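You operate a simulated robot arm through the tools that you are given. There is no shell and no other tool.

Carry out the task below with a simulated robot arm. There is one attempt and no reset: what you move stays moved.

JOB
Wipe the oil smear out of the hollow block's bowl with the felt pad.
Fine: clamp it first; put the felt pad back and open the clamp after. Set down upright: felt pad. What is to be rubbed or washed off counts as gone when no trace of it is left.

It is judged by the outcome, as a careful person would: the job done as asked, and still so three seconds after it is handed in. It fails if anything else is knocked over, pushed out of place, dropped, spilled or broken.

ROBOT AND FRAMES
A 7-joint arm with a fingered hand, fixed in place. Base frame: the origin is at the foot of the arm, x ahead of it, y to its left, z up; the work surface is at about z = 0.88. Readings come in m, degrees, newtons and seconds.
With the tool pointing down near the work surface it reaches from about 0.2 to 0.76 m from the base axis. Its first joint turns from -166.0 to 166.0 degrees. Payload 4 kg.
The TCP is the grasp point between the finger pads, 0.028 m short of the fingertips. In the tool frame z runs along the fingers and y along their closing line. Largest opening 0.168 m; the body of the gripper starts 0.079 m behind the TCP. The gripper is a hand of 4 fingers: y runs from the thumb to the fingers, the wrist lies at [0, 0, -0.249] in the tool frame, and closing takes about 1.5 s.
Orientation is told as [roll, pitch, yaw] about the base's x, y, z axes, in that order, counted from this pose: with the fingers straight down and closing along the base's y, the tool's x points along the base's -x, its y along +y and its z along -z.

CONTROLS
- The arm moves only by the tool jog_arm. Its argument "motion" is one flat list of numbers, 6 for each row, row after row: the shift along the base's x, y, z in cm, then the turn, a rotation vector about the base's x, y, z in degrees. In form: [dx, dy, dz, ax, ay, az, dx, dy, dz, ax, ay, az, ...]. A call has 1 to 20 rows; each row is the pose to reach, as a shift and turn from the pose commanded when the call began. "fingers" is the gripper command, from -1 (fully open) to 1 (shut), values between in proportion, set as the call begins (left out, the last holds). Rows are played at 5 a second. More than 0.05 m and 8.6 degrees between two rows, or a gripper value outside its range, and nothing of the call is played. Where a pose cannot be reached the arm comes as near as it can. A force on the tool above 40 N (or 10 N above the force at the start of the call, whichever is more), or a blocked arm, ends the call early, and 0.2 s more pass. The fingers move at their own pace (about 0.153 m/s each) and stop on an object; they squeeze with about 32 N. The grip force told is the motor's: it shows also when the fingers shut on nothing. Time passes only in rows, and 0.2 s behind the last, so rows that repeat a pose let the fingers close. It gives the time, the measured TCP pose, the force on the tool (base axes), the opening and the grip force at its end, in the units of the frame above (readings bear some noise), with the torque about the TCP (base axes, N m) and any sound that the robot's microphone picked up.
- Cameras (640 x 400 px; columns grow to the right, rows downward): "scene" is fixed at [0.2076, 0.51, 1.502]; the picture's right is [-0.95, -0.30, 0.00], its down [-0.11, 0.36, -0.93] and it looks along [0.28, -0.89, -0.37] (base axes); focal length 372 px, centre (320, 200). "wrist" rides on the gripper at [0.06, -0.06, -0.11] in the tool frame; the picture's right is [0.71, 0.71, 0.00], its down [-0.56, 0.56, -0.61] and it looks along [-0.43, 0.43, 0.79] (tool axes); focal length 265 px, centre (320, 200). There is no depth. A picture from a camera that has moved, and an enlarged one, comes with that camera's place and axes in the base frame and with its lens. The place of the scene camera against the robot may be out by one fixed shift of up to 0.025 m in any direction.
- grab_frame(camera): a new picture of that camera. No time passes.
- lift_body(by): slides the trunk up (or, below 0, down) by that many m; the arm rides with it, the base frame stays. It gives what a move gives, with no picture.
- move_fingers(finger1, finger2, finger3, thumb_bend): sets how far each is bent, from 0 (flat) to 1 (curled in); at 0.3 the hand is open as for a grip, at 0.7 the pads meet at the TCP. One left out holds its place. A second passes; each finger stops where it meets its share of the squeeze, and holds until it gets a number again. A gripper value or a shape takes the hand back. It gives what a move gives, with no picture; readings hold the bend of each and the force on the fingers (four entries, about 0 where the hand has none), thumb and palm.
- grasp_type(shape): the hand has 4 fingers and takes this shape, open, in about a second: jaw (thumb against the fingers, like two jaws); tri (thumb and two fingers); tip (a fingertip pinch); poke (one finger out to press); point (the index stretched); flat (the hand flat); cup (the hand cupped); fist (a fist). The gripper value then closes the fingers along that shape, each until it touches; the sizes above hold for jaw. It gives what a move gives, with no picture.
- close_up(camera, box): a new picture of the part [left, top, right, bottom] of that camera's present view, enlarged. No time passes.
- hand_in(): hands the job in; it is judged then, once.

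Places have to be worked out from the pictures, the camera data and where the tool is seen. Open the gripper and draw the arm clear of the work before you hand the job in, unless the task says otherwise.

The tools are called after "Emit:" as name(argument=value, ...) on one line, values as JSON. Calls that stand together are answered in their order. jog_arm: Moves the arm, as the interface text tells. Its arguments: {"type":"object","properties":{"motion":{"type":"array","items":{"type":"number"}},"fingers":{"type":"number"}},"required":["motion"]} The other tools are called the same way: lift_body (by) slides the trunk up or down; grasp_type (shape) gives the hand a shape; move_fingers (finger1, finger2, finger3, thumb_bend) moves the fingers one by one; grab_frame (camera) takes a picture; close_up (camera, box) takes an enlarged picture of a part of a camera's view; hand_in () hands the job in.

At the start:

```text
t: 0.0
tcp_pos: [0.3541, -0.2889, 1.195]
tcp_rot: [0.0, 0.0, -0.1]
ft_force: [0.9, -0.2, 0.1]
moment: [0.0, -0.02, -0.01]
width: 0.1679
gripper_force: 0.0
shape: jaw
bend: [0.3, 0.3, 0.3, 0.3]
finger forces: [0.0, 0.1, 0.1, 0.1, 0.0, 0.0]
trunk travel left (down, up): [-0.525, 0.065]
```

scene: 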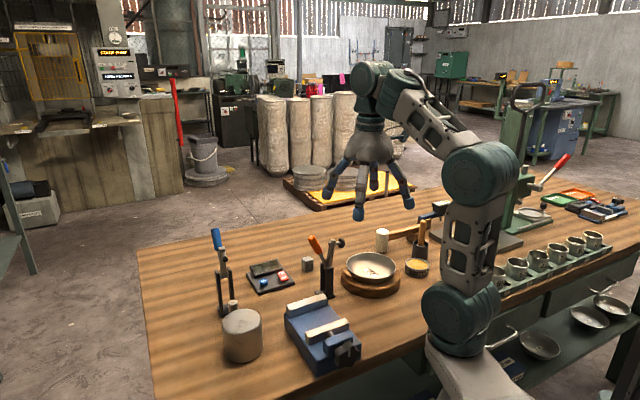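
wrist: 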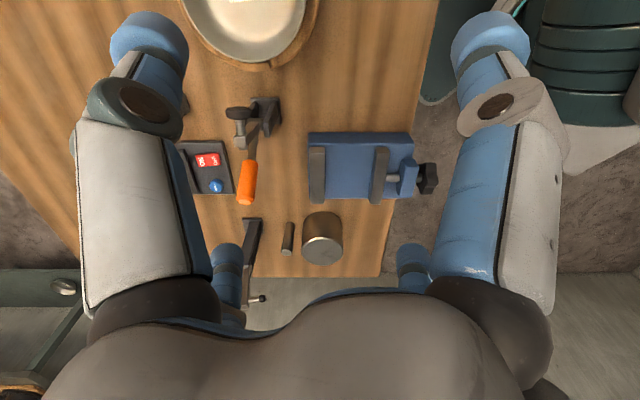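

I start by looking at the bench more closely to find the hollow block, the clamp and the felt pad.

Emit:
close_up(camera="scene", box=[180, 210, 340, 310])

Emit:
close_up(camera="scene", box=[300, 200, 460, 300])

Emit:
close_up(camera="scene", box=[180, 280, 380, 400])

Emit:
close_up(camera="wrist", box=[160, 80, 450, 310])

```text
4.00 times, centred on (260, 260) of scene
camera zoom: at [0.2076, 0.51, 1.502], right [-0.95, -0.3, 0.0], down [-0.11, 0.36, -0.93], along [0.28, -0.89, -0.37], focal length 1488 px, centre (560, -40)
```

zoom: 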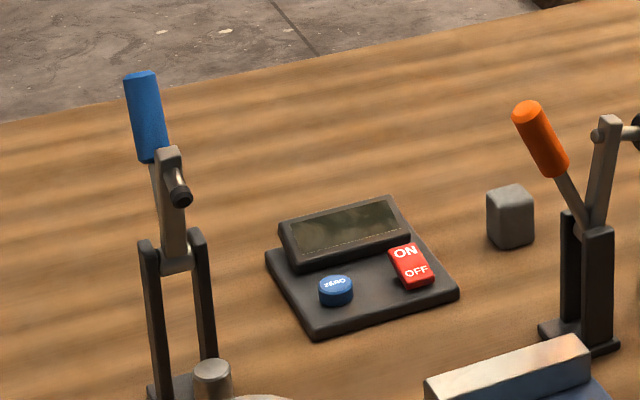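

```text
4.00 times, centred on (380, 250) of scene
camera zoom: at [0.2076, 0.51, 1.502], right [-0.95, -0.3, 0.0], down [-0.11, 0.36, -0.93], along [0.28, -0.89, -0.37], focal length 1488 px, centre (80, 0)
```

zoom: 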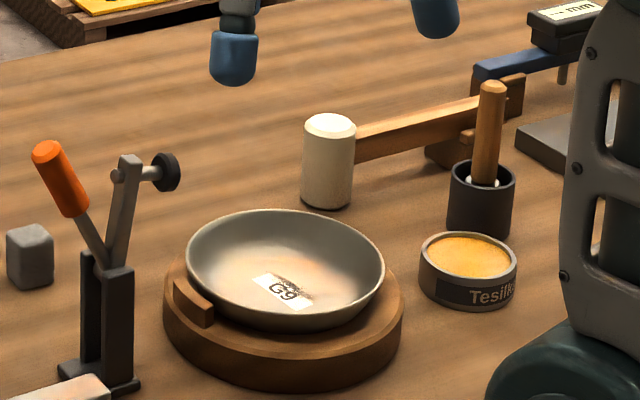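

```text
3.20 times, centred on (280, 340) of scene
camera zoom: at [0.2076, 0.51, 1.502], right [-0.95, -0.3, 0.0], down [-0.11, 0.36, -0.93], along [0.28, -0.89, -0.37], focal length 1190 px, centre (448, -248)
```

zoom: 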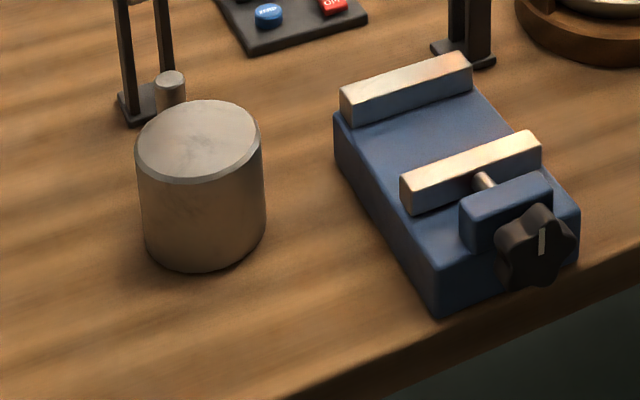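

```text
1.74 times, centred on (305, 195) of wrist
camera zoom: at [0.2953, -0.3506, 1.3031], right [-0.71, 0.71, 0.0], down [0.56, 0.56, 0.61], along [0.43, 0.43, -0.79], focal length 462 px, centre (346, 209)
```

zoom: 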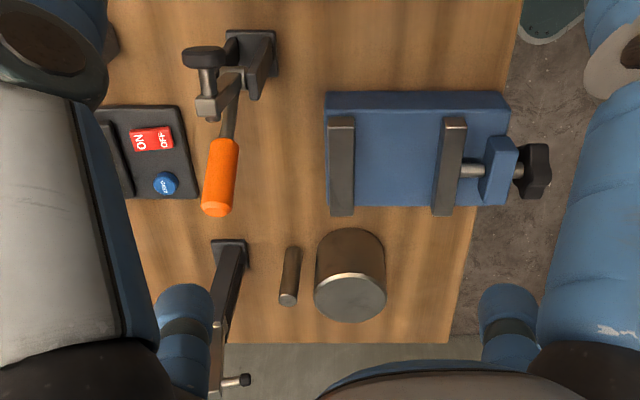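

The wooden ring with the bowl by the orange toggle clamp looks like the hollow block. I look closer at it, at the stick in the cup, and at the clamp.

Emit:
close_up(camera="scene", box=[335, 245, 407, 300])

Emit:
close_up(camera="scene", box=[395, 210, 443, 280])

Emit:
close_up(camera="scene", box=[295, 225, 360, 305])

Emit:
close_up(camera="scene", box=[400, 150, 640, 300])

Emit:
close_up(camera="wrist", box=[170, 0, 330, 100])

```text
7.27 times, centred on (371, 272) of scene
camera zoom: at [0.2076, 0.51, 1.502], right [-0.95, -0.3, 0.0], down [-0.11, 0.36, -0.93], along [0.28, -0.89, -0.37], focal length 2705 px, centre (-51, -327)
```

zoom: 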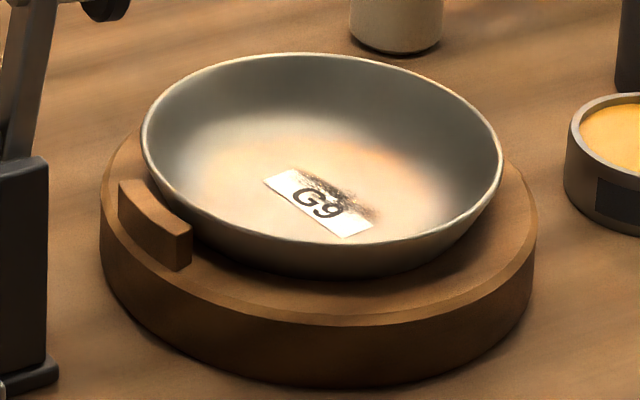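

```text
5.71 times, centred on (419, 245) of scene
camera zoom: at [0.2076, 0.51, 1.502], right [-0.95, -0.3, 0.0], down [-0.11, 0.36, -0.93], along [0.28, -0.89, -0.37], focal length 2125 px, centre (-246, -57)
```

zoom: 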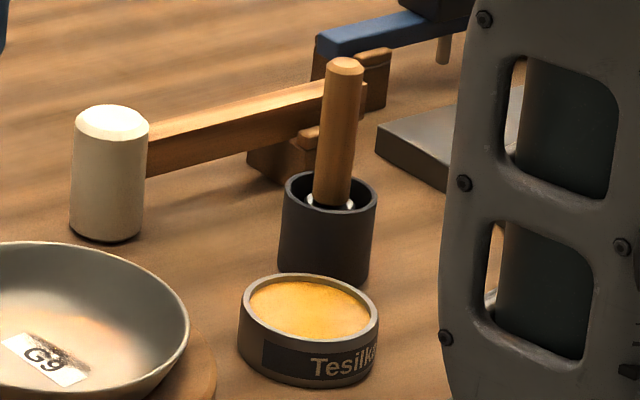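

```text
5.00 times, centred on (328, 265) of scene
camera zoom: at [0.2076, 0.51, 1.502], right [-0.95, -0.3, 0.0], down [-0.11, 0.36, -0.93], along [0.28, -0.89, -0.37], focal length 1860 px, centre (282, -125)
```

zoom: 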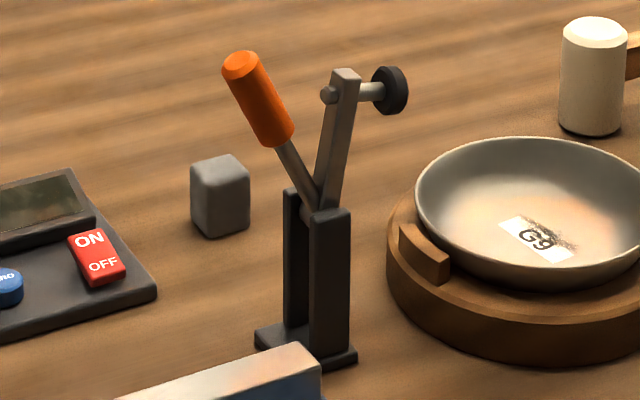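

```text
2.67 times, centred on (520, 225) of scene
camera zoom: at [0.2076, 0.51, 1.502], right [-0.95, -0.3, 0.0], down [-0.11, 0.36, -0.93], along [0.28, -0.89, -0.37], focal length 992 px, centre (-213, 133)
```

zoom: 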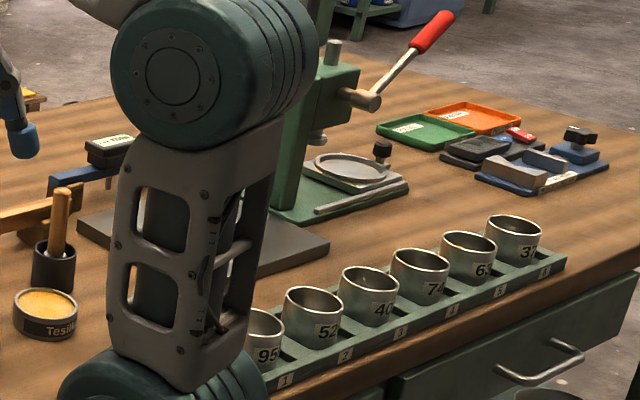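

```text
4.00 times, centred on (250, 50) of wrist
camera zoom: at [0.2953, -0.3506, 1.3031], right [-0.71, 0.71, 0.0], down [0.56, 0.56, 0.61], along [0.43, 0.43, -0.79], focal length 1062 px, centre (600, 800)
```

zoom: 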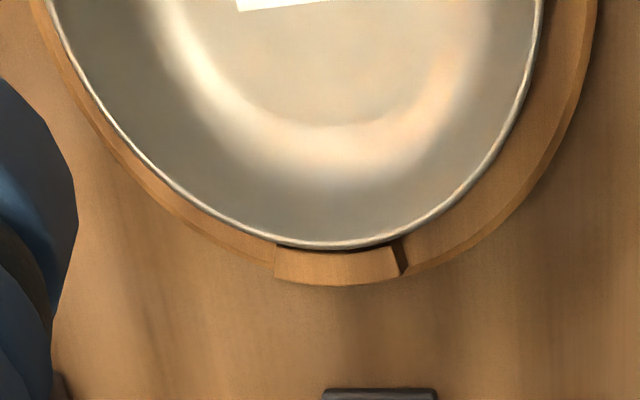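

The wrist camera places the bowl at roughly (0.37, -0.41). I move the hand over towards it, staying high, to get a better look.

Emit:
jog_arm(motion=[0, -3, 2, 0, 0, 0, 0, -6, 4, 0, 0, 0, 0, -9, 5, 0, 0, 0, 0, -12, 5, 0, 0, 0, 0, -12, 5, 0, 0, 0], fingers=-1)

Emit:
grab_frame(camera="wrist")

Emit:
grab_frame(camera="scene")

```text
t: 1.2
tcp_pos: [0.3477, -0.37, 1.2058]
tcp_rot: [-0.1, -0.1, 0.0]
ft_force: [0.1, 0.3, 0.2]
moment: [0.04, 0.02, -0.03]
width: 0.1679
gripper_force: 0.0
shape: jaw
bend: [0.3, 0.3, 0.3, 0.3]
finger forces: [0.0, 0.1, 0.1, 0.0, 0.0, 0.0]
out of reach, approached as far as the arm can: row 1, 2, 3, 4, 5
trunk travel left (down, up): [-0.525, 0.065]
```

```text
taken
camera wrist: at [0.2883, -0.4318, 1.3139], right [-0.71, 0.71, 0.0], down [0.56, 0.56, 0.61], along [0.43, 0.43, -0.79], focal length 265 px, centre (320, 200)
```

wrist: 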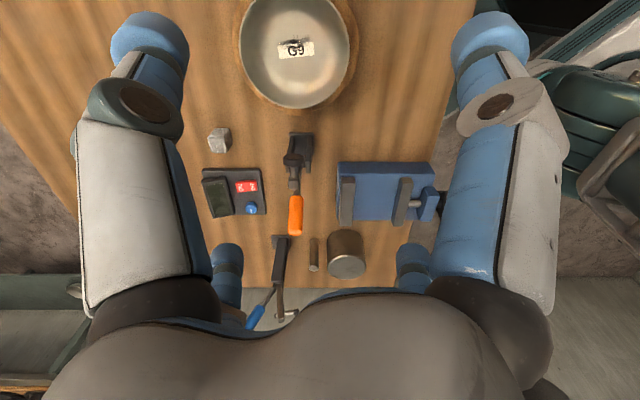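

```text
taken
```

scene: 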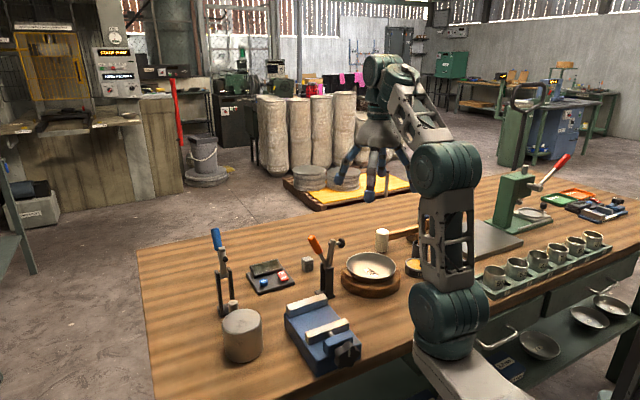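

The clamp base is around (0.466, -0.313) and the bowl centre around (0.352, -0.417). I zoom into the wrist view on the clamp, the bowl and the grey cube.

Emit:
close_up(camera="wrist", box=[230, 0, 370, 110])

Emit:
close_up(camera="wrist", box=[195, 115, 345, 245])

Emit:
close_up(camera="scene", box=[285, 245, 335, 285])

```text
3.64 times, centred on (300, 55) of wrist
camera zoom: at [0.2883, -0.4318, 1.3139], right [-0.71, 0.71, 0.0], down [0.56, 0.56, 0.61], along [0.43, 0.43, -0.79], focal length 965 px, centre (393, 727)
```

zoom: 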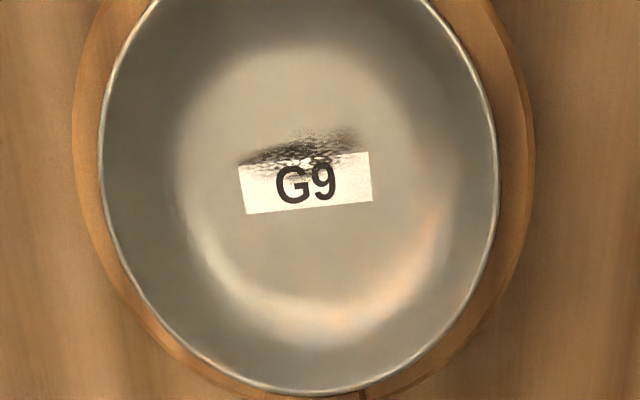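

```text
3.08 times, centred on (270, 180) of wrist
camera zoom: at [0.2883, -0.4318, 1.3139], right [-0.71, 0.71, 0.0], down [0.56, 0.56, 0.61], along [0.43, 0.43, -0.79], focal length 817 px, centre (474, 262)
```

zoom: 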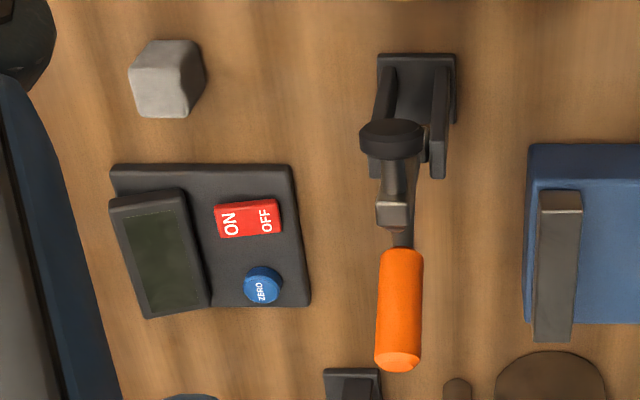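

```text
10.00 times, centred on (310, 265) of scene
camera zoom: at [0.2076, 0.51, 1.502], right [-0.95, -0.3, 0.0], down [-0.11, 0.36, -0.93], along [0.28, -0.89, -0.37], focal length 3720 px, centre (420, -450)
```

zoom: 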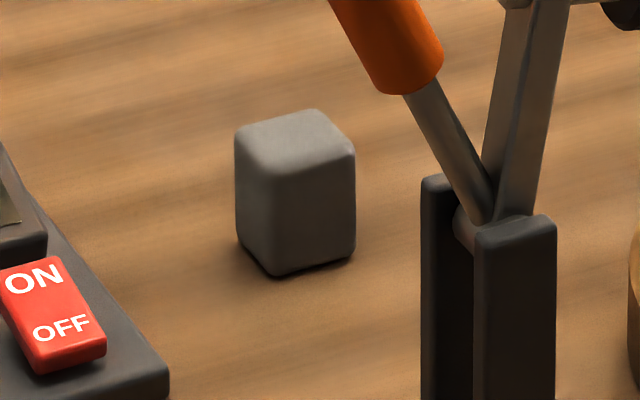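

The grey rounded block could be the felt pad, but I want to check the stick in the cup too. I move towards the cup at about (0.22, -0.57) to see it from above.

Emit:
jog_arm(motion=[-2, -3, -1, 0, 0, 0, -4, -6, -2, 0, 0, 0, -6, -9, -3, 0, 0, 0, -8, -12, -4, 0, 0, 0, -10, -14, -5, 0, 0, 0, -12, -16, -6, 0, 0, 0])

Emit:
grab_frame(camera="wrist")

```text
t: 2.6
tcp_pos: [0.2265, -0.5292, 1.1454]
tcp_rot: [0.0, 0.0, -0.1]
ft_force: [0.4, -0.7, -0.2]
moment: [0.0, 0.01, -0.01]
width: 0.168
gripper_force: 0.1
shape: jaw
bend: [0.3, 0.3, 0.3, 0.3]
finger forces: [0.1, 0.0, 0.1, 0.0, 0.0, 0.0]
trunk travel left (down, up): [-0.525, 0.065]
```

```text
taken
camera wrist: at [0.1672, -0.5916, 1.2535], right [-0.71, 0.71, 0.0], down [0.56, 0.56, 0.61], along [0.43, 0.43, -0.79], focal length 265 px, centre (320, 200)
```

wrist: 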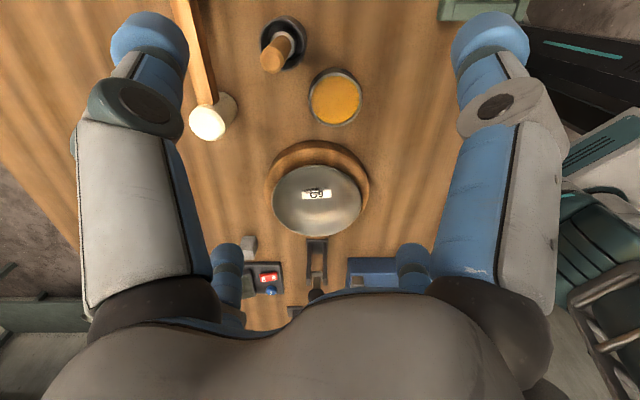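

Emit:
close_up(camera="wrist", box=[180, 0, 380, 130])

Emit:
close_up(camera="wrist", box=[210, 130, 410, 300])

Emit:
close_up(camera="wrist", box=[250, 10, 315, 80])

```text
3.08 times, centred on (280, 65) of wrist
camera zoom: at [0.1672, -0.5916, 1.2535], right [-0.71, 0.71, 0.0], down [0.56, 0.56, 0.61], along [0.43, 0.43, -0.79], focal length 817 px, centre (443, 615)
```

zoom: 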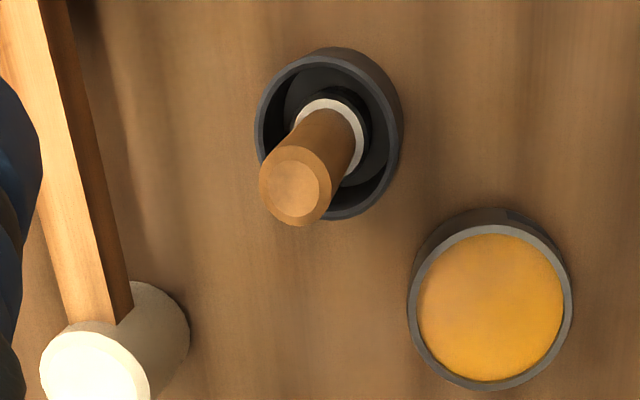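

```text
2.35 times, centred on (310, 215) of wrist
camera zoom: at [0.1672, -0.5916, 1.2535], right [-0.71, 0.71, 0.0], down [0.56, 0.56, 0.61], along [0.43, 0.43, -0.79], focal length 624 px, centre (344, 165)
```

zoom: 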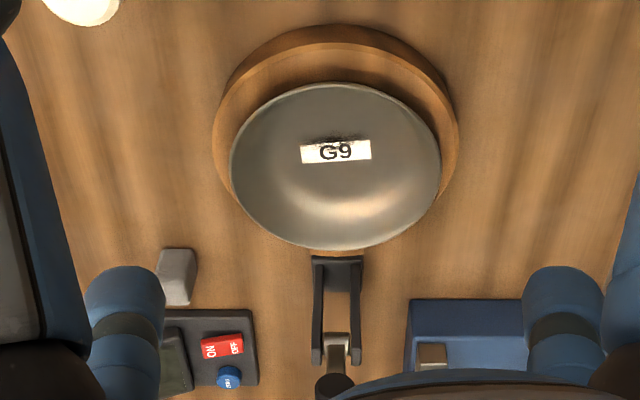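

```text
5.71 times, centred on (282, 45) of wrist
camera zoom: at [0.1672, -0.5916, 1.2535], right [-0.71, 0.71, 0.0], down [0.56, 0.56, 0.61], along [0.43, 0.43, -0.79], focal length 1517 px, centre (534, 1086)
```

zoom: 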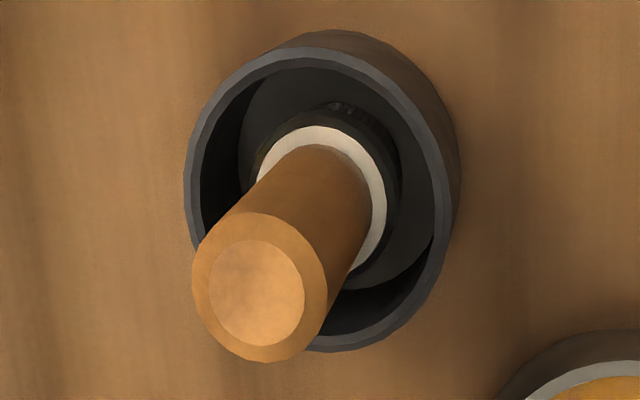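

The stick in the cup is a brush: it has a ferrule and dark bristles. That makes the grey rounded block, at about (0.544, -0.417), the felt pad. The orange toggle clamp lies on the 45° line from the bowl centre, about (0.353, -0.414), and its rim is at about z 0.93. I raise the trunk a little for more height, then go behind the clamp handle.

Emit:
lift_body(by=0.06)

```text
t: 3.6
tcp_pos: [0.2261, -0.5291, 1.2038]
tcp_rot: [-0.1, 0.0, 0.0]
ft_force: [-0.2, 0.6, -0.1]
moment: [0.02, 0.04, 0.0]
width: 0.1681
gripper_force: 0.0
shape: jaw
bend: [0.3, 0.3, 0.3, 0.3]
finger forces: [0.0, 0.0, 0.0, 0.0, 0.0, 0.0]
trunk travel left (down, up): [-0.585, 0.005]
```

Now I travel at height along the diagonal to a point behind the handle, turning the hand by -45° as it goes.

Emit:
jog_arm(motion=[2.7, 2.6, 0, 0, 0, -4, 5.4, 5.2, 0, 0, 0, -8, 8.1, 7.8, 0, 0, 0, -12, 10.8, 10.4, 0, 0, 0, -16, 13.5, 13.0, 0, 0, 0, -20, 16.2, 15.6, 0, 0, 0, -24, 18.9, 18.2, 0, 0, 0, -28, 21.6, 20.8, 0, 0, 0, -32, 24.3, 23.4, 0, 0, 0, -36, 27.0, 26.0, 0, 0, 0, -40, 29.6, 28.6, 0, 0, 0, -45, 29.6, 28.6, 0, 0, 0, -45])

Emit:
grab_frame(camera="wrist")

Emit:
grab_frame(camera="scene")

```text
t: 6.2
tcp_pos: [0.5255, -0.2423, 1.2038]
tcp_rot: [0.0, 0.1, -45.1]
ft_force: [0.4, -0.4, 0.1]
moment: [0.0, 0.03, -0.03]
width: 0.1679
gripper_force: 0.1
shape: jaw
bend: [0.3, 0.3, 0.3, 0.3]
finger forces: [0.0, 0.0, 0.1, 0.1, 0.0, 0.0]
trunk travel left (down, up): [-0.585, 0.005]
```

```text
taken
camera wrist: at [0.4395, -0.2442, 1.3133], right [0.0, 1.0, 0.0], down [0.79, 0.0, 0.61], along [0.61, 0.0, -0.79], focal length 265 px, centre (320, 200)
```

wrist: 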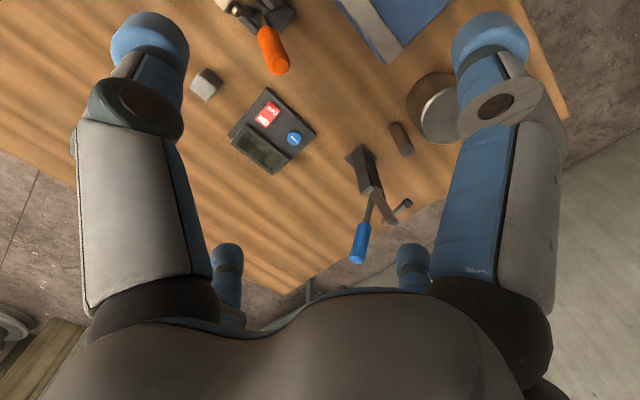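

```text
taken
```

scene: 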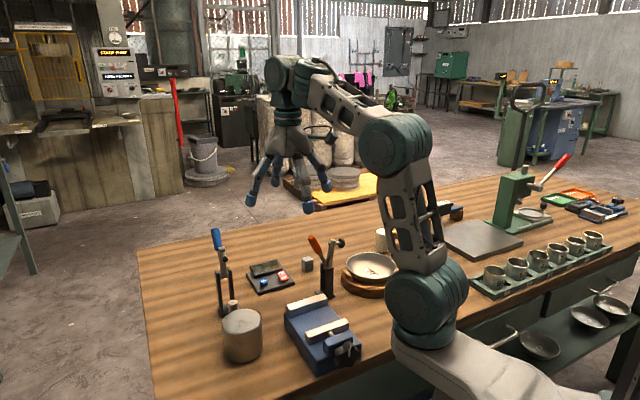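

The arm reached the spot behind the clamp. I close the fingers here, in free space, to see what the closed hand looks like before pushing with it.

Emit:
jog_arm(motion=[0, 0, 0, 0, 0, 0, 0, 0, 0, 0, 0, 0, 0, 0, 0, 0, 0, 0, 0, 0, 0, 0, 0, 0, 0, 0, 0, 0, 0, 0, 0, 0, 0, 0, 0, 0, 0, 0, 0, 0, 0, 0, 0, 0, 0, 0, 0, 0], fingers=1)

Emit:
grab_frame(camera="wrist")

Emit:
close_up(camera="scene", box=[200, 50, 400, 290])

```text
t: 8.0
tcp_pos: [0.5244, -0.2422, 1.2041]
tcp_rot: [0.0, 0.0, -45.0]
ft_force: [0.2, -0.1, 0.8]
moment: [-0.01, 0.02, 0.01]
width: 0.0
gripper_force: 32.1
shape: jaw
bend: [0.7, 0.7, 0.7, 0.7]
finger forces: [0.0, 0.0, 0.0, 0.0, 0.1, 0.0]
trunk travel left (down, up): [-0.585, 0.005]
```

```text
taken
camera wrist: at [0.4395, -0.2442, 1.3132], right [0.0, 1.0, 0.0], down [0.79, 0.0, 0.61], along [0.61, 0.0, -0.79], focal length 265 px, centre (320, 200)
```

wrist: 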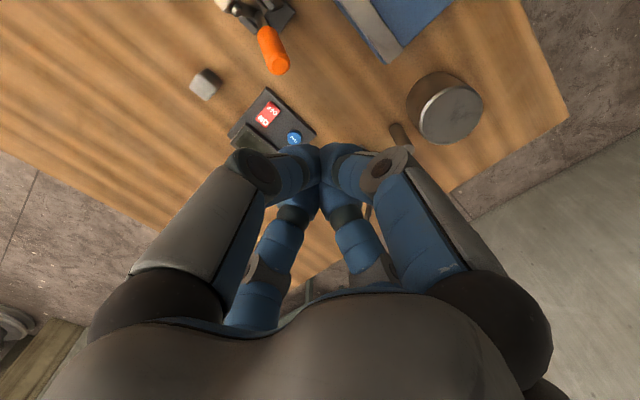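

```text
1.67 times, centred on (300, 170) of scene
camera zoom: at [0.2076, 0.51, 1.502], right [-0.95, -0.3, 0.0], down [-0.11, 0.36, -0.93], along [0.28, -0.89, -0.37], focal length 620 px, centre (353, 250)
```

zoom: 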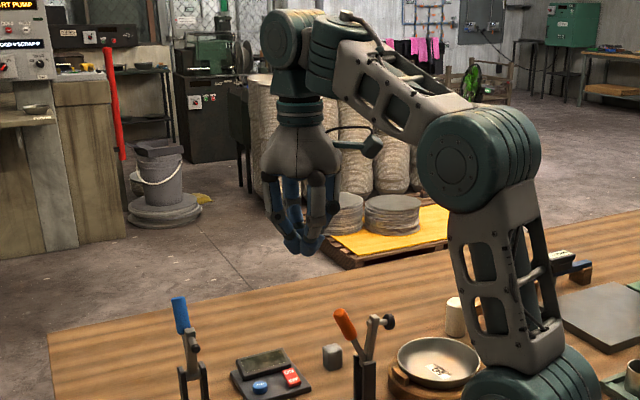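

The closed fingertips form a compact tip, and the handle's end is at about (0.484, -0.282, 1.07), on the same diagonal. I descend behind it to contact height and nudge up close to it.

Emit:
jog_arm(motion=[-0.1, -0.1, -4, 0, 0, 0, -0.2, -0.1, -8, 0, 0, 0, -0.2, -0.1, -11, 0, 0, 0, -0.2, -0.1, -13.6, 0, 0, 0, -0.9, -0.8, -13.6, 0, 0, 0, -1.4, -1.3, -13.6, 0, 0, 0])

Emit:
grab_frame(camera="wrist")

Emit:
close_up(camera="scene", box=[230, 170, 390, 310])

```text
t: 9.4
tcp_pos: [0.5088, -0.2562, 1.0691]
tcp_rot: [0.0, -0.1, -45.0]
ft_force: [2.6, 2.7, 5.1]
moment: [-0.11, 0.09, 0.0]
width: 0.0
gripper_force: 32.2
shape: jaw
bend: [0.7, 0.7, 0.7, 0.7]
finger forces: [0.0, 0.1, 0.0, 0.0, 6.5, 0.0]
trunk travel left (down, up): [-0.585, 0.005]
```

```text
taken
camera wrist: at [0.4248, -0.2573, 1.1779], right [0.0, 1.0, 0.0], down [0.79, 0.0, 0.61], along [0.61, 0.0, -0.79], focal length 265 px, centre (320, 200)
```

wrist: 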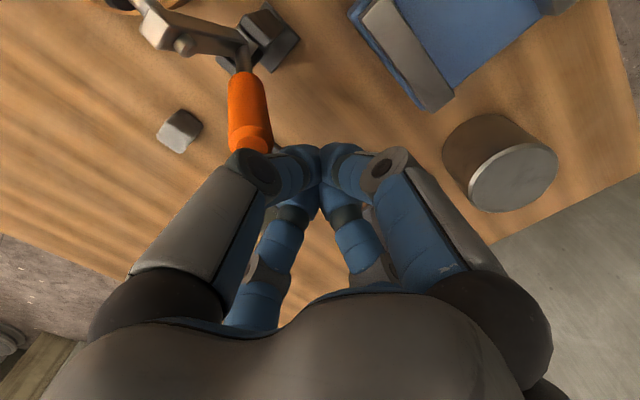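

```text
2.86 times, centred on (310, 240) of scene
camera zoom: at [0.2076, 0.51, 1.502], right [-0.95, -0.3, 0.0], down [-0.11, 0.36, -0.93], along [0.28, -0.89, -0.37], focal length 1063 px, centre (349, 86)
```

zoom: 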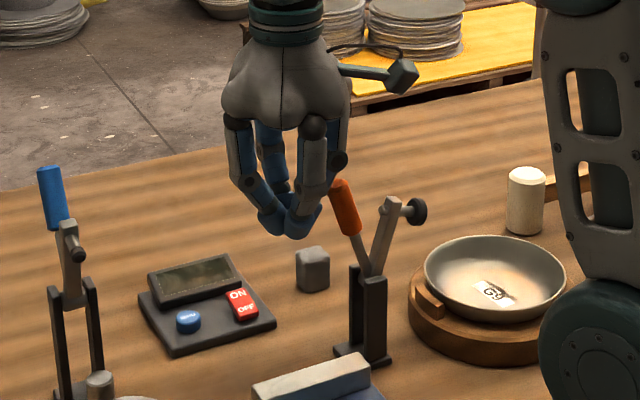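

The readings show the thumb touching the handle with 6.5 N, and the pictures show the V-shaped lever has already turned a little towards the bowl. I keep pushing along the arc.

Emit:
jog_arm(motion=[-0.4, -0.4, 0.3, 0, 0, 0, -0.8, -0.8, 0.6, 0, 0, 0, -1.3, -1.3, 0.8, 0, 0, 0, -1.8, -1.8, 0.9, 0, 0, 0, -2.4, -2.4, 1.0, 0, 0, 0, -2.9, -2.9, 1.0, 0, 0, 0])

Emit:
grab_frame(camera="wrist")

Emit:
close_up(camera="scene", box=[230, 170, 390, 310])

```text
t: 10.8
tcp_pos: [0.4809, -0.2849, 1.0789]
tcp_rot: [0.0, 0.0, -45.1]
ft_force: [0.7, 0.6, 0.8]
moment: [-0.05, 0.03, 0.01]
width: 0.0
gripper_force: 31.5
shape: jaw
bend: [0.7, 0.7, 0.7, 0.7]
finger forces: [0.0, 0.1, 0.0, 0.1, 1.6, 0.1]
trunk travel left (down, up): [-0.585, 0.005]
```

```text
taken
camera wrist: at [0.3956, -0.2865, 1.188], right [0.0, 1.0, 0.0], down [0.79, 0.0, 0.61], along [0.61, 0.0, -0.79], focal length 265 px, centre (320, 200)
```

wrist: 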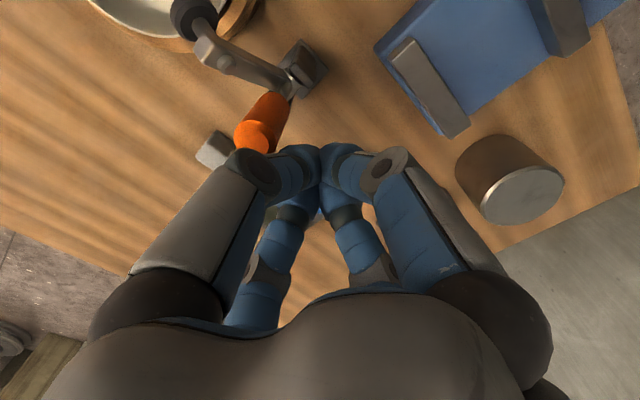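

```text
2.86 times, centred on (310, 240) of scene
camera zoom: at [0.2076, 0.51, 1.502], right [-0.95, -0.3, 0.0], down [-0.11, 0.36, -0.93], along [0.28, -0.89, -0.37], focal length 1063 px, centre (349, 86)
```

zoom: 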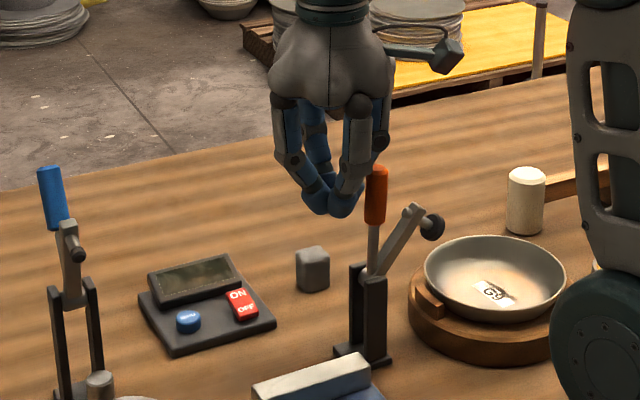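

The lever follows with little force: the handle is upright now and the arm is swinging down. I continue along the arc.

Emit:
jog_arm(motion=[-0.5, -0.5, 0, 0, 0, 0, -1.0, -1.0, 0, 0, 0, 0, -1.5, -1.5, -0.1, 0, 0, 0, -2.0, -2.0, -0.2, 0, 0, 0, -2.5, -2.5, -0.3, 0, 0, 0, -3.0, -3.0, -0.4, 0, 0, 0, -3.5, -3.5, -0.6, 0, 0, 0])

Emit:
grab_frame(camera="wrist")

Emit:
close_up(camera="scene", box=[250, 170, 410, 310])

```text
t: 12.4
tcp_pos: [0.4445, -0.3199, 1.0738]
tcp_rot: [0.1, 0.0, -45.0]
ft_force: [0.4, 0.7, 0.1]
moment: [-0.01, -0.01, -0.01]
width: 0.0
gripper_force: 31.8
shape: jaw
bend: [0.7, 0.7, 0.7, 0.7]
finger forces: [0.0, 0.0, 0.0, 0.1, 0.0, 0.0]
trunk travel left (down, up): [-0.585, 0.005]
```

```text
taken
camera wrist: at [0.3601, -0.3215, 1.1821], right [0.0, 1.0, 0.0], down [0.79, 0.0, 0.61], along [0.61, 0.0, -0.79], focal length 265 px, centre (320, 200)
```

wrist: 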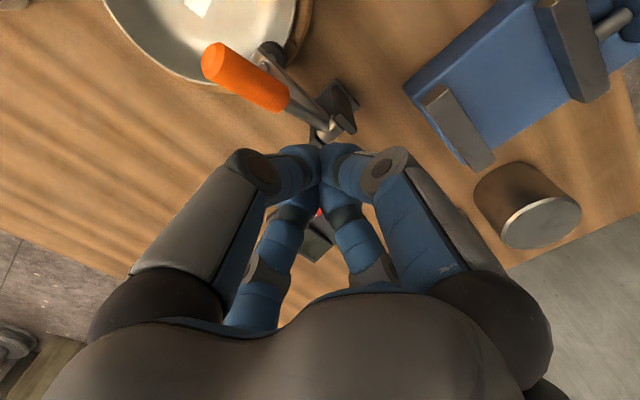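

```text
2.86 times, centred on (330, 240) of scene
camera zoom: at [0.2076, 0.51, 1.502], right [-0.95, -0.3, 0.0], down [-0.11, 0.36, -0.93], along [0.28, -0.89, -0.37], focal length 1063 px, centre (291, 86)
```

zoom: 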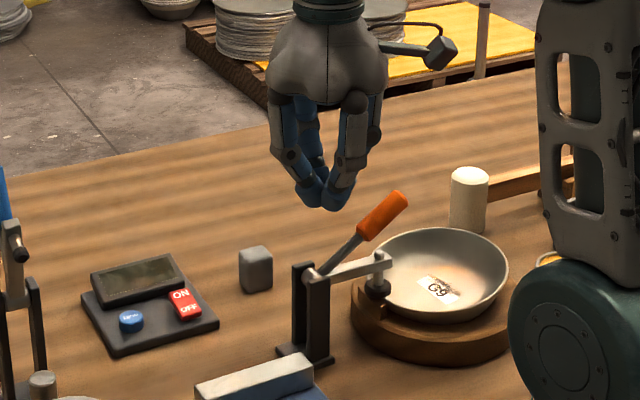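

The lever has gone over centre on its own: the foot looks seated on the block's tab and the force on the tool is about zero. I look closely to see whether it is fully down.

Emit:
close_up(camera="scene", box=[315, 225, 395, 305])

Emit:
close_up(camera="wrist", box=[180, 0, 380, 150])

```text
5.00 times, centred on (355, 265) of scene
camera zoom: at [0.2076, 0.51, 1.502], right [-0.95, -0.3, 0.0], down [-0.11, 0.36, -0.93], along [0.28, -0.89, -0.37], focal length 1860 px, centre (145, -125)
```

zoom: 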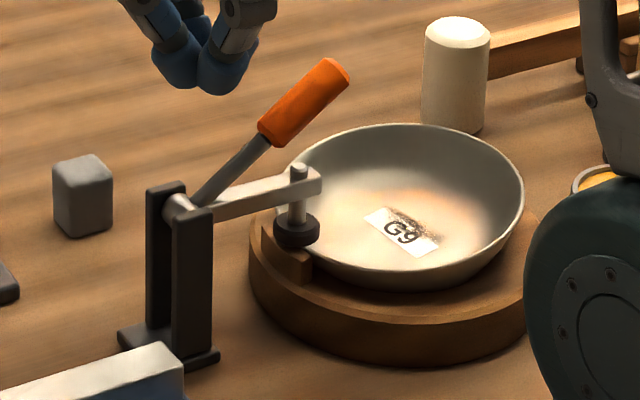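

```text
2.67 times, centred on (280, 75) of wrist
camera zoom: at [0.3601, -0.3215, 1.1821], right [0.0, 1.0, 0.0], down [0.79, 0.0, 0.61], along [0.61, 0.0, -0.79], focal length 708 px, centre (427, 533)
```

zoom: 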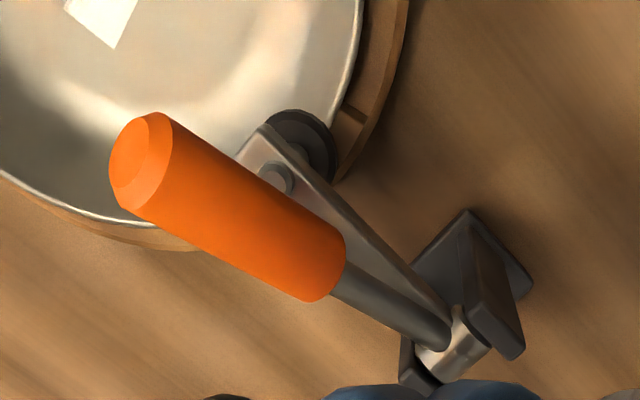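

The foot appears seated on the tab with the arm level. To be sure it's firmly closed, I press gently on top of the handle and watch for firm resistance.

Emit:
jog_arm(motion=[-1.0, -1.0, 0.2, 0, 0, 0, -2.0, -2.0, 0.2, 0, 0, 0, -2.9, -2.9, 0.2, 0, 0, 0, -2.9, -2.9, -0.8, 0, 0, 0, -2.9, -2.9, -1.6, 0, 0, 0, -2.9, -2.9, -2.2, 0, 0, 0])

Emit:
close_up(camera="scene", box=[295, 205, 395, 305])

```text
t: 13.8
tcp_pos: [0.4173, -0.3503, 1.0503]
tcp_rot: [0.1, -0.1, -44.9]
ft_force: [0.4, 0.4, 0.2]
moment: [0.0, 0.03, 0.0]
width: 0.0
gripper_force: 31.9
shape: jaw
bend: [0.7, 0.7, 0.7, 0.7]
finger forces: [0.1, 0.1, 0.0, 0.0, 0.0, 0.0]
trunk travel left (down, up): [-0.585, 0.005]
```

```text
4.00 times, centred on (345, 255) of scene
camera zoom: at [0.2076, 0.51, 1.502], right [-0.95, -0.3, 0.0], down [-0.11, 0.36, -0.93], along [0.28, -0.89, -0.37], focal length 1488 px, centre (220, -20)
```

zoom: 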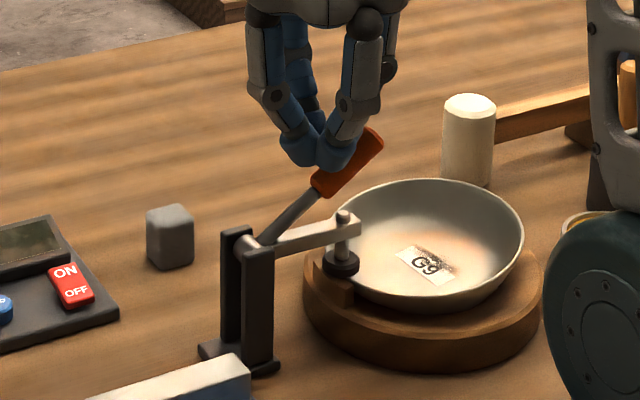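

The fingertips are just above the handle with no contact yet. I keep lowering in small steps until there is a reaction.

Emit:
jog_arm(motion=[0, 0, -0.3, 0, 0, 0, 0, 0, -0.6, 0, 0, 0, 0, 0, -0.9, 0, 0, 0, 0, 0, -1.2, 0, 0, 0])

```text
t: 14.8
tcp_pos: [0.4189, -0.3472, 1.043]
tcp_rot: [0.0, -0.7, -44.6]
ft_force: [2.9, 10.3, 19.7]
moment: [0.27, 0.03, -0.08]
width: 0.0002
gripper_force: 32.5
shape: jaw
bend: [0.7, 0.7, 0.7, 0.7]
finger forces: [0.0, 0.0, 0.0, 0.0, 0.0, 0.0]
trunk travel left (down, up): [-0.585, 0.005]
stopped in row 4: the force on the tool passed its limit at 42 N (the readings are from after the stop); the commanded pose is now the measured one
```

The handle resisted firmly, reaching 42 N with hardly any movement, so the clamp is fully seated. I lift clear and check the state.

Emit:
jog_arm(motion=[0.5, 0.5, 2, 0, 0, 0, 1, 1, 6, 0, 0, 0, 1, 1, 10, 0, 0, 0, 1, 1, 14, 0, 0, 0])

Emit:
close_up(camera="scene", box=[295, 205, 395, 305])

Emit:
grab_frame(camera="wrist")

```text
t: 15.8
tcp_pos: [0.4279, -0.3406, 1.1812]
tcp_rot: [0.1, -0.4, -44.8]
ft_force: [0.2, -0.3, -0.2]
moment: [0.0, -0.02, -0.03]
width: 0.0
gripper_force: 32.4
shape: jaw
bend: [0.7, 0.7, 0.7, 0.7]
finger forces: [0.0, 0.0, 0.0, 0.0, 0.0, 0.0]
trunk travel left (down, up): [-0.585, 0.005]
```

```text
4.00 times, centred on (345, 255) of scene
camera zoom: at [0.2076, 0.51, 1.502], right [-0.95, -0.3, 0.0], down [-0.11, 0.36, -0.93], along [0.28, -0.89, -0.37], focal length 1488 px, centre (220, -20)
```

zoom: 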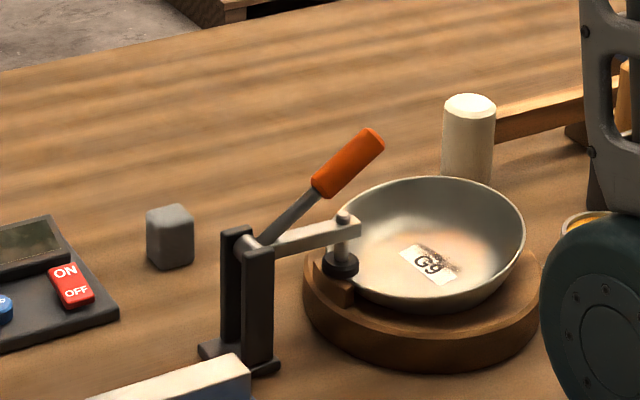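

```text
taken
camera wrist: at [0.343, -0.3414, 1.2898], right [0.0, 1.0, 0.0], down [0.79, 0.01, 0.62], along [0.62, 0.0, -0.79], focal length 265 px, centre (320, 200)
```

wrist: 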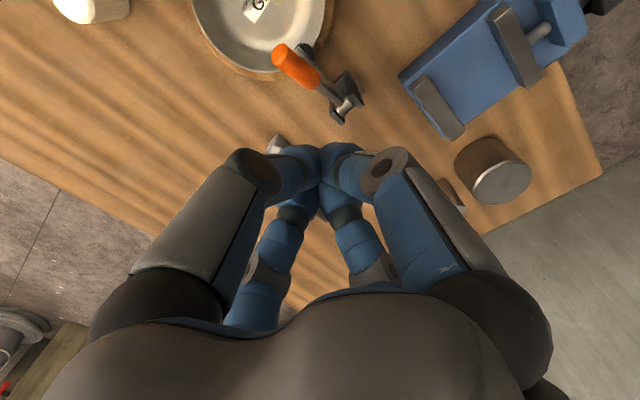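

The clamp is holding with the arm level and the block undisturbed. Next is the felt pad, about 2.8 cm square and 4 cm tall, standing at about (0.5416, -0.4144) with its faces along the diagonals. I move above it with the fingers only part open, because the gauge sits close by.

Emit:
jog_arm(motion=[2.8, -1.8, 0, 0, 0, 0, 5.6, -3.6, 0, 0, 0, 0, 8.4, -5.4, 0, 0, 0, 0, 11.4, -7.4, 0, 0, 0, 0, 11.4, -7.4, -4, 0, 0, 0, 11.4, -7.4, -8, 0, 0, 0, 11.4, -7.4, -12, 0, 0, 0, 11.4, -7.4, -12, 0, 0, 0], fingers=0.3)

Emit:
grab_frame(camera="wrist")

Emit:
close_up(camera="wrist", box=[240, 40, 400, 160])

Emit:
close_up(camera="scene", box=[230, 170, 390, 310])

```text
t: 17.6
tcp_pos: [0.5426, -0.4138, 1.0608]
tcp_rot: [0.1, -0.6, -44.8]
ft_force: [0.1, 0.2, -0.4]
moment: [0.03, -0.01, -0.04]
width: 0.0585
gripper_force: 0.0
shape: jaw
bend: [0.79, 0.79, 0.79, 0.43]
finger forces: [0.1, 0.1, 0.1, 0.0, 0.0, 0.0]
out of reach, approached as far as the arm can: row 4
trunk travel left (down, up): [-0.585, 0.005]
```

```text
taken
camera wrist: at [0.458, -0.4149, 1.1695], right [0.0, 1.0, -0.01], down [0.79, 0.01, 0.62], along [0.62, 0.0, -0.79], focal length 265 px, centre (320, 200)
```

wrist: 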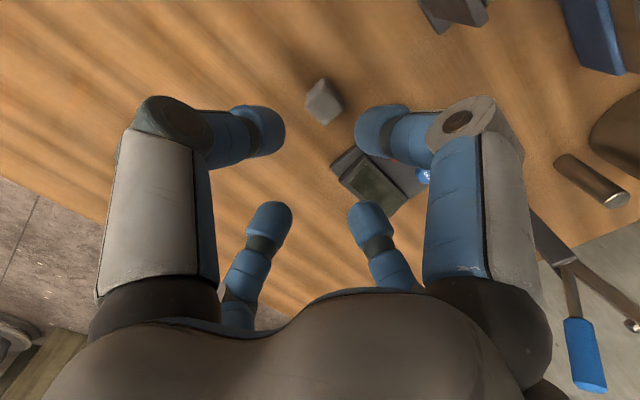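

```text
3.33 times, centred on (320, 100) of wrist
camera zoom: at [0.458, -0.4149, 1.1695], right [0.0, 1.0, -0.01], down [0.79, 0.01, 0.62], along [0.62, 0.0, -0.79], focal length 885 px, centre (320, 533)
```

zoom: 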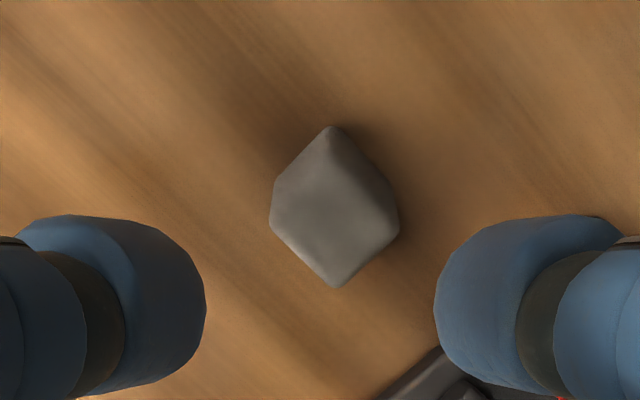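

```text
2.86 times, centred on (310, 240) of scene
camera zoom: at [0.2076, 0.51, 1.502], right [-0.95, -0.3, 0.0], down [-0.11, 0.36, -0.93], along [0.28, -0.89, -0.37], focal length 1063 px, centre (349, 86)
```

zoom: 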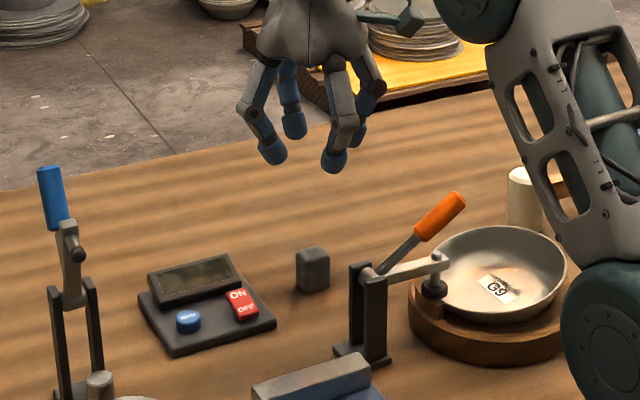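

The pad's top shows as a clean diamond centred at about (0.541, -0.412), directly under the TCP and aligned with the hand. I narrow the fingers slightly and come down to just above it for a check.

Emit:
jog_arm(motion=[-0.05, 0.05, -3, 0, 0.6, -0.2, -0.1, 0.1, -6, 0, 0.6, -0.2, -0.1, 0.1, -9, 0, 0.6, -0.2, -0.1, 0.1, -9.8, 0, 0.6, -0.2, -0.1, 0.1, -9.8, 0, 0.6, -0.2], fingers=0.38)

Emit:
grab_frame(camera="wrist")

Emit:
close_up(camera="scene", box=[250, 200, 360, 300])

```text
t: 18.8
tcp_pos: [0.5412, -0.4131, 0.9626]
tcp_rot: [-0.4, -0.1, -44.9]
ft_force: [1.1, -0.4, 0.3]
moment: [-0.01, -0.01, -0.02]
width: 0.0527
gripper_force: 0.0
shape: jaw
bend: [0.79, 0.79, 0.79, 0.45]
finger forces: [0.0, 0.0, 0.0, 0.0, 0.0, 0.0]
trunk travel left (down, up): [-0.585, 0.005]
```

```text
taken
camera wrist: at [0.4573, -0.4139, 1.0726], right [0.0, 1.0, -0.01], down [0.79, 0.0, 0.61], along [0.61, 0.0, -0.79], focal length 265 px, centre (320, 200)
```

wrist: 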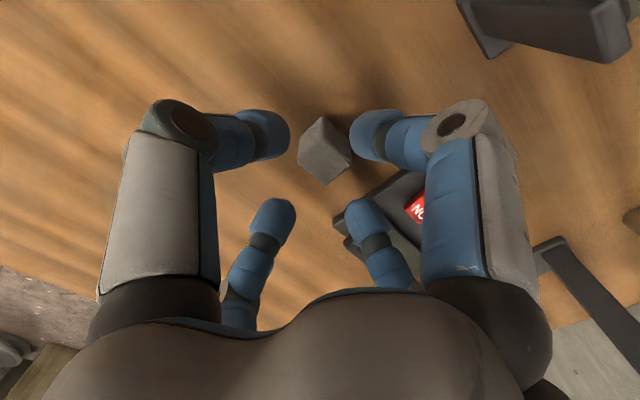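

```text
4.00 times, centred on (305, 250) of scene
camera zoom: at [0.2076, 0.51, 1.502], right [-0.95, -0.3, 0.0], down [-0.11, 0.36, -0.93], along [0.28, -0.89, -0.37], focal length 1488 px, centre (380, 0)
```

zoom: 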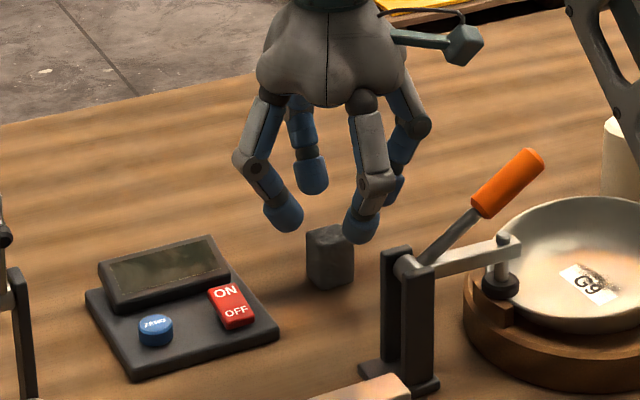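

The pad sits centred between the four fingers and the gauge is clear. I lower to grip height and then close.

Emit:
jog_arm(motion=[0, 0.05, -1.4, 0.3, 0, 0, 0, 0.1, -2.8, 0.3, 0, 0, 0, 0.1, -4.2, 0.3, 0, 0, 0, 0.1, -4.2, 0.3, 0, 0], fingers=0.38)

Emit:
grab_frame(camera="wrist")

Emit:
close_up(camera="scene", box=[250, 200, 360, 300])

```text
t: 19.8
tcp_pos: [0.5409, -0.4111, 0.9209]
tcp_rot: [-0.2, 0.2, -45.0]
ft_force: [0.0, 0.6, 0.0]
moment: [0.01, 0.05, 0.0]
width: 0.0524
gripper_force: 0.0
shape: jaw
bend: [0.79, 0.79, 0.79, 0.45]
finger forces: [0.0, 0.0, 0.1, 0.1, 0.1, 0.0]
trunk travel left (down, up): [-0.585, 0.005]
```

```text
taken
camera wrist: at [0.4575, -0.4129, 1.0305], right [0.0, 1.0, 0.0], down [0.79, 0.0, 0.61], along [0.61, 0.0, -0.79], focal length 265 px, centre (320, 200)
```

wrist: 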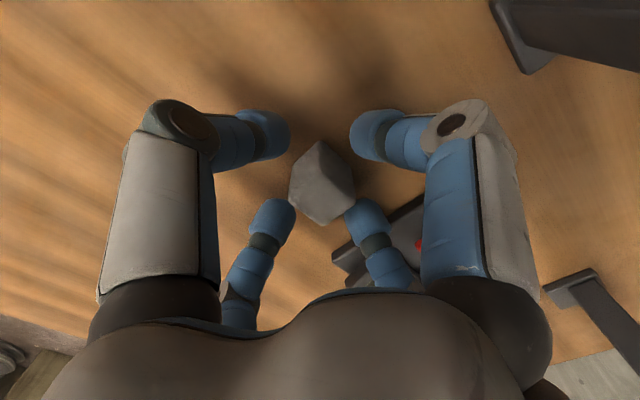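

```text
4.00 times, centred on (305, 250) of scene
camera zoom: at [0.2076, 0.51, 1.502], right [-0.95, -0.3, 0.0], down [-0.11, 0.36, -0.93], along [0.28, -0.89, -0.37], focal length 1488 px, centre (380, 0)
```

zoom: 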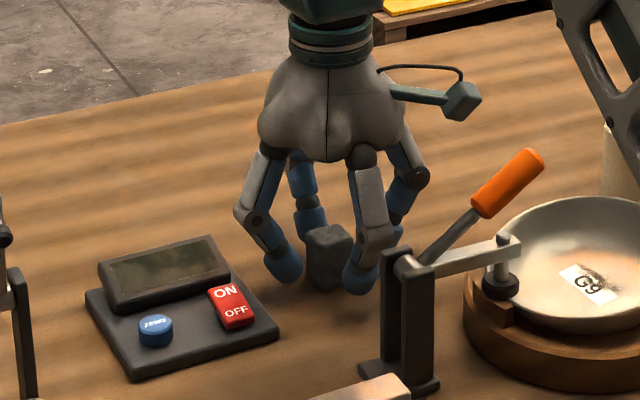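

The pad top is at TCP height, centred between the fingers. Now I close on it.

Emit:
jog_arm(motion=[0, 0, 0, 0, 0, 0, 0, 0, 0, 0, 0, 0, 0, 0, 0, 0, 0, 0, 0, 0, 0, 0, 0, 0, 0, 0, 0, 0, 0, 0, 0, 0, 0, 0, 0, 0, 0, 0, 0, 0, 0, 0], fingers=1)

Emit:
grab_frame(camera="wrist")

Emit:
close_up(camera="scene", box=[250, 200, 360, 300])

```text
t: 21.4
tcp_pos: [0.542, -0.4111, 0.9214]
tcp_rot: [-0.2, 0.3, -45.0]
ft_force: [0.5, 0.4, 0.5]
moment: [0.0, 0.02, -0.02]
width: 0.0228
gripper_force: 31.4
shape: jaw
bend: [0.75, 0.75, 0.75, 0.58]
finger forces: [28.5, 29.2, 28.7, 0.0, 29.1, 0.0]
trunk travel left (down, up): [-0.585, 0.005]
```

```text
taken
camera wrist: at [0.4575, -0.413, 1.0307], right [0.0, 1.0, 0.0], down [0.79, 0.0, 0.61], along [0.61, 0.0, -0.79], focal length 265 px, centre (320, 200)
```

wrist: 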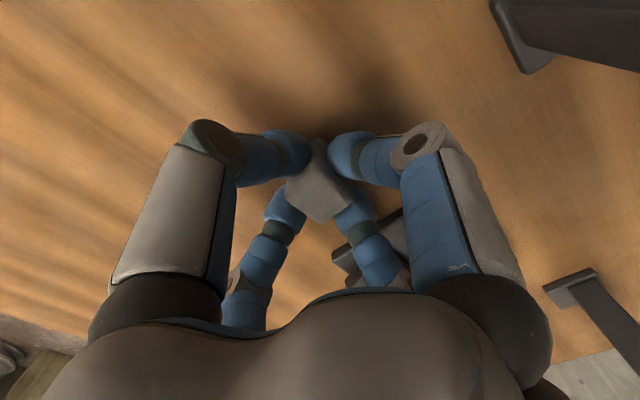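

```text
4.00 times, centred on (305, 250) of scene
camera zoom: at [0.2076, 0.51, 1.502], right [-0.95, -0.3, 0.0], down [-0.11, 0.36, -0.93], along [0.28, -0.89, -0.37], focal length 1488 px, centre (380, 0)
```

zoom: 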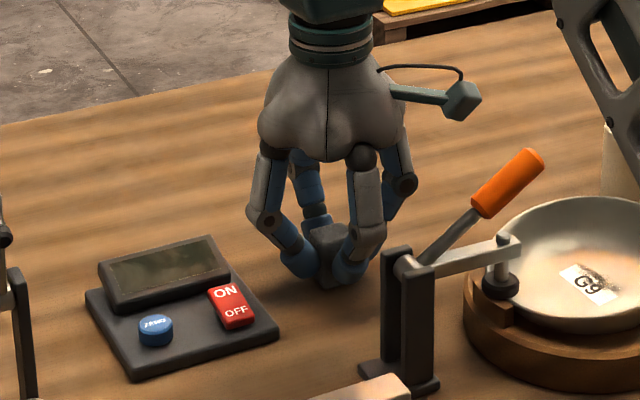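

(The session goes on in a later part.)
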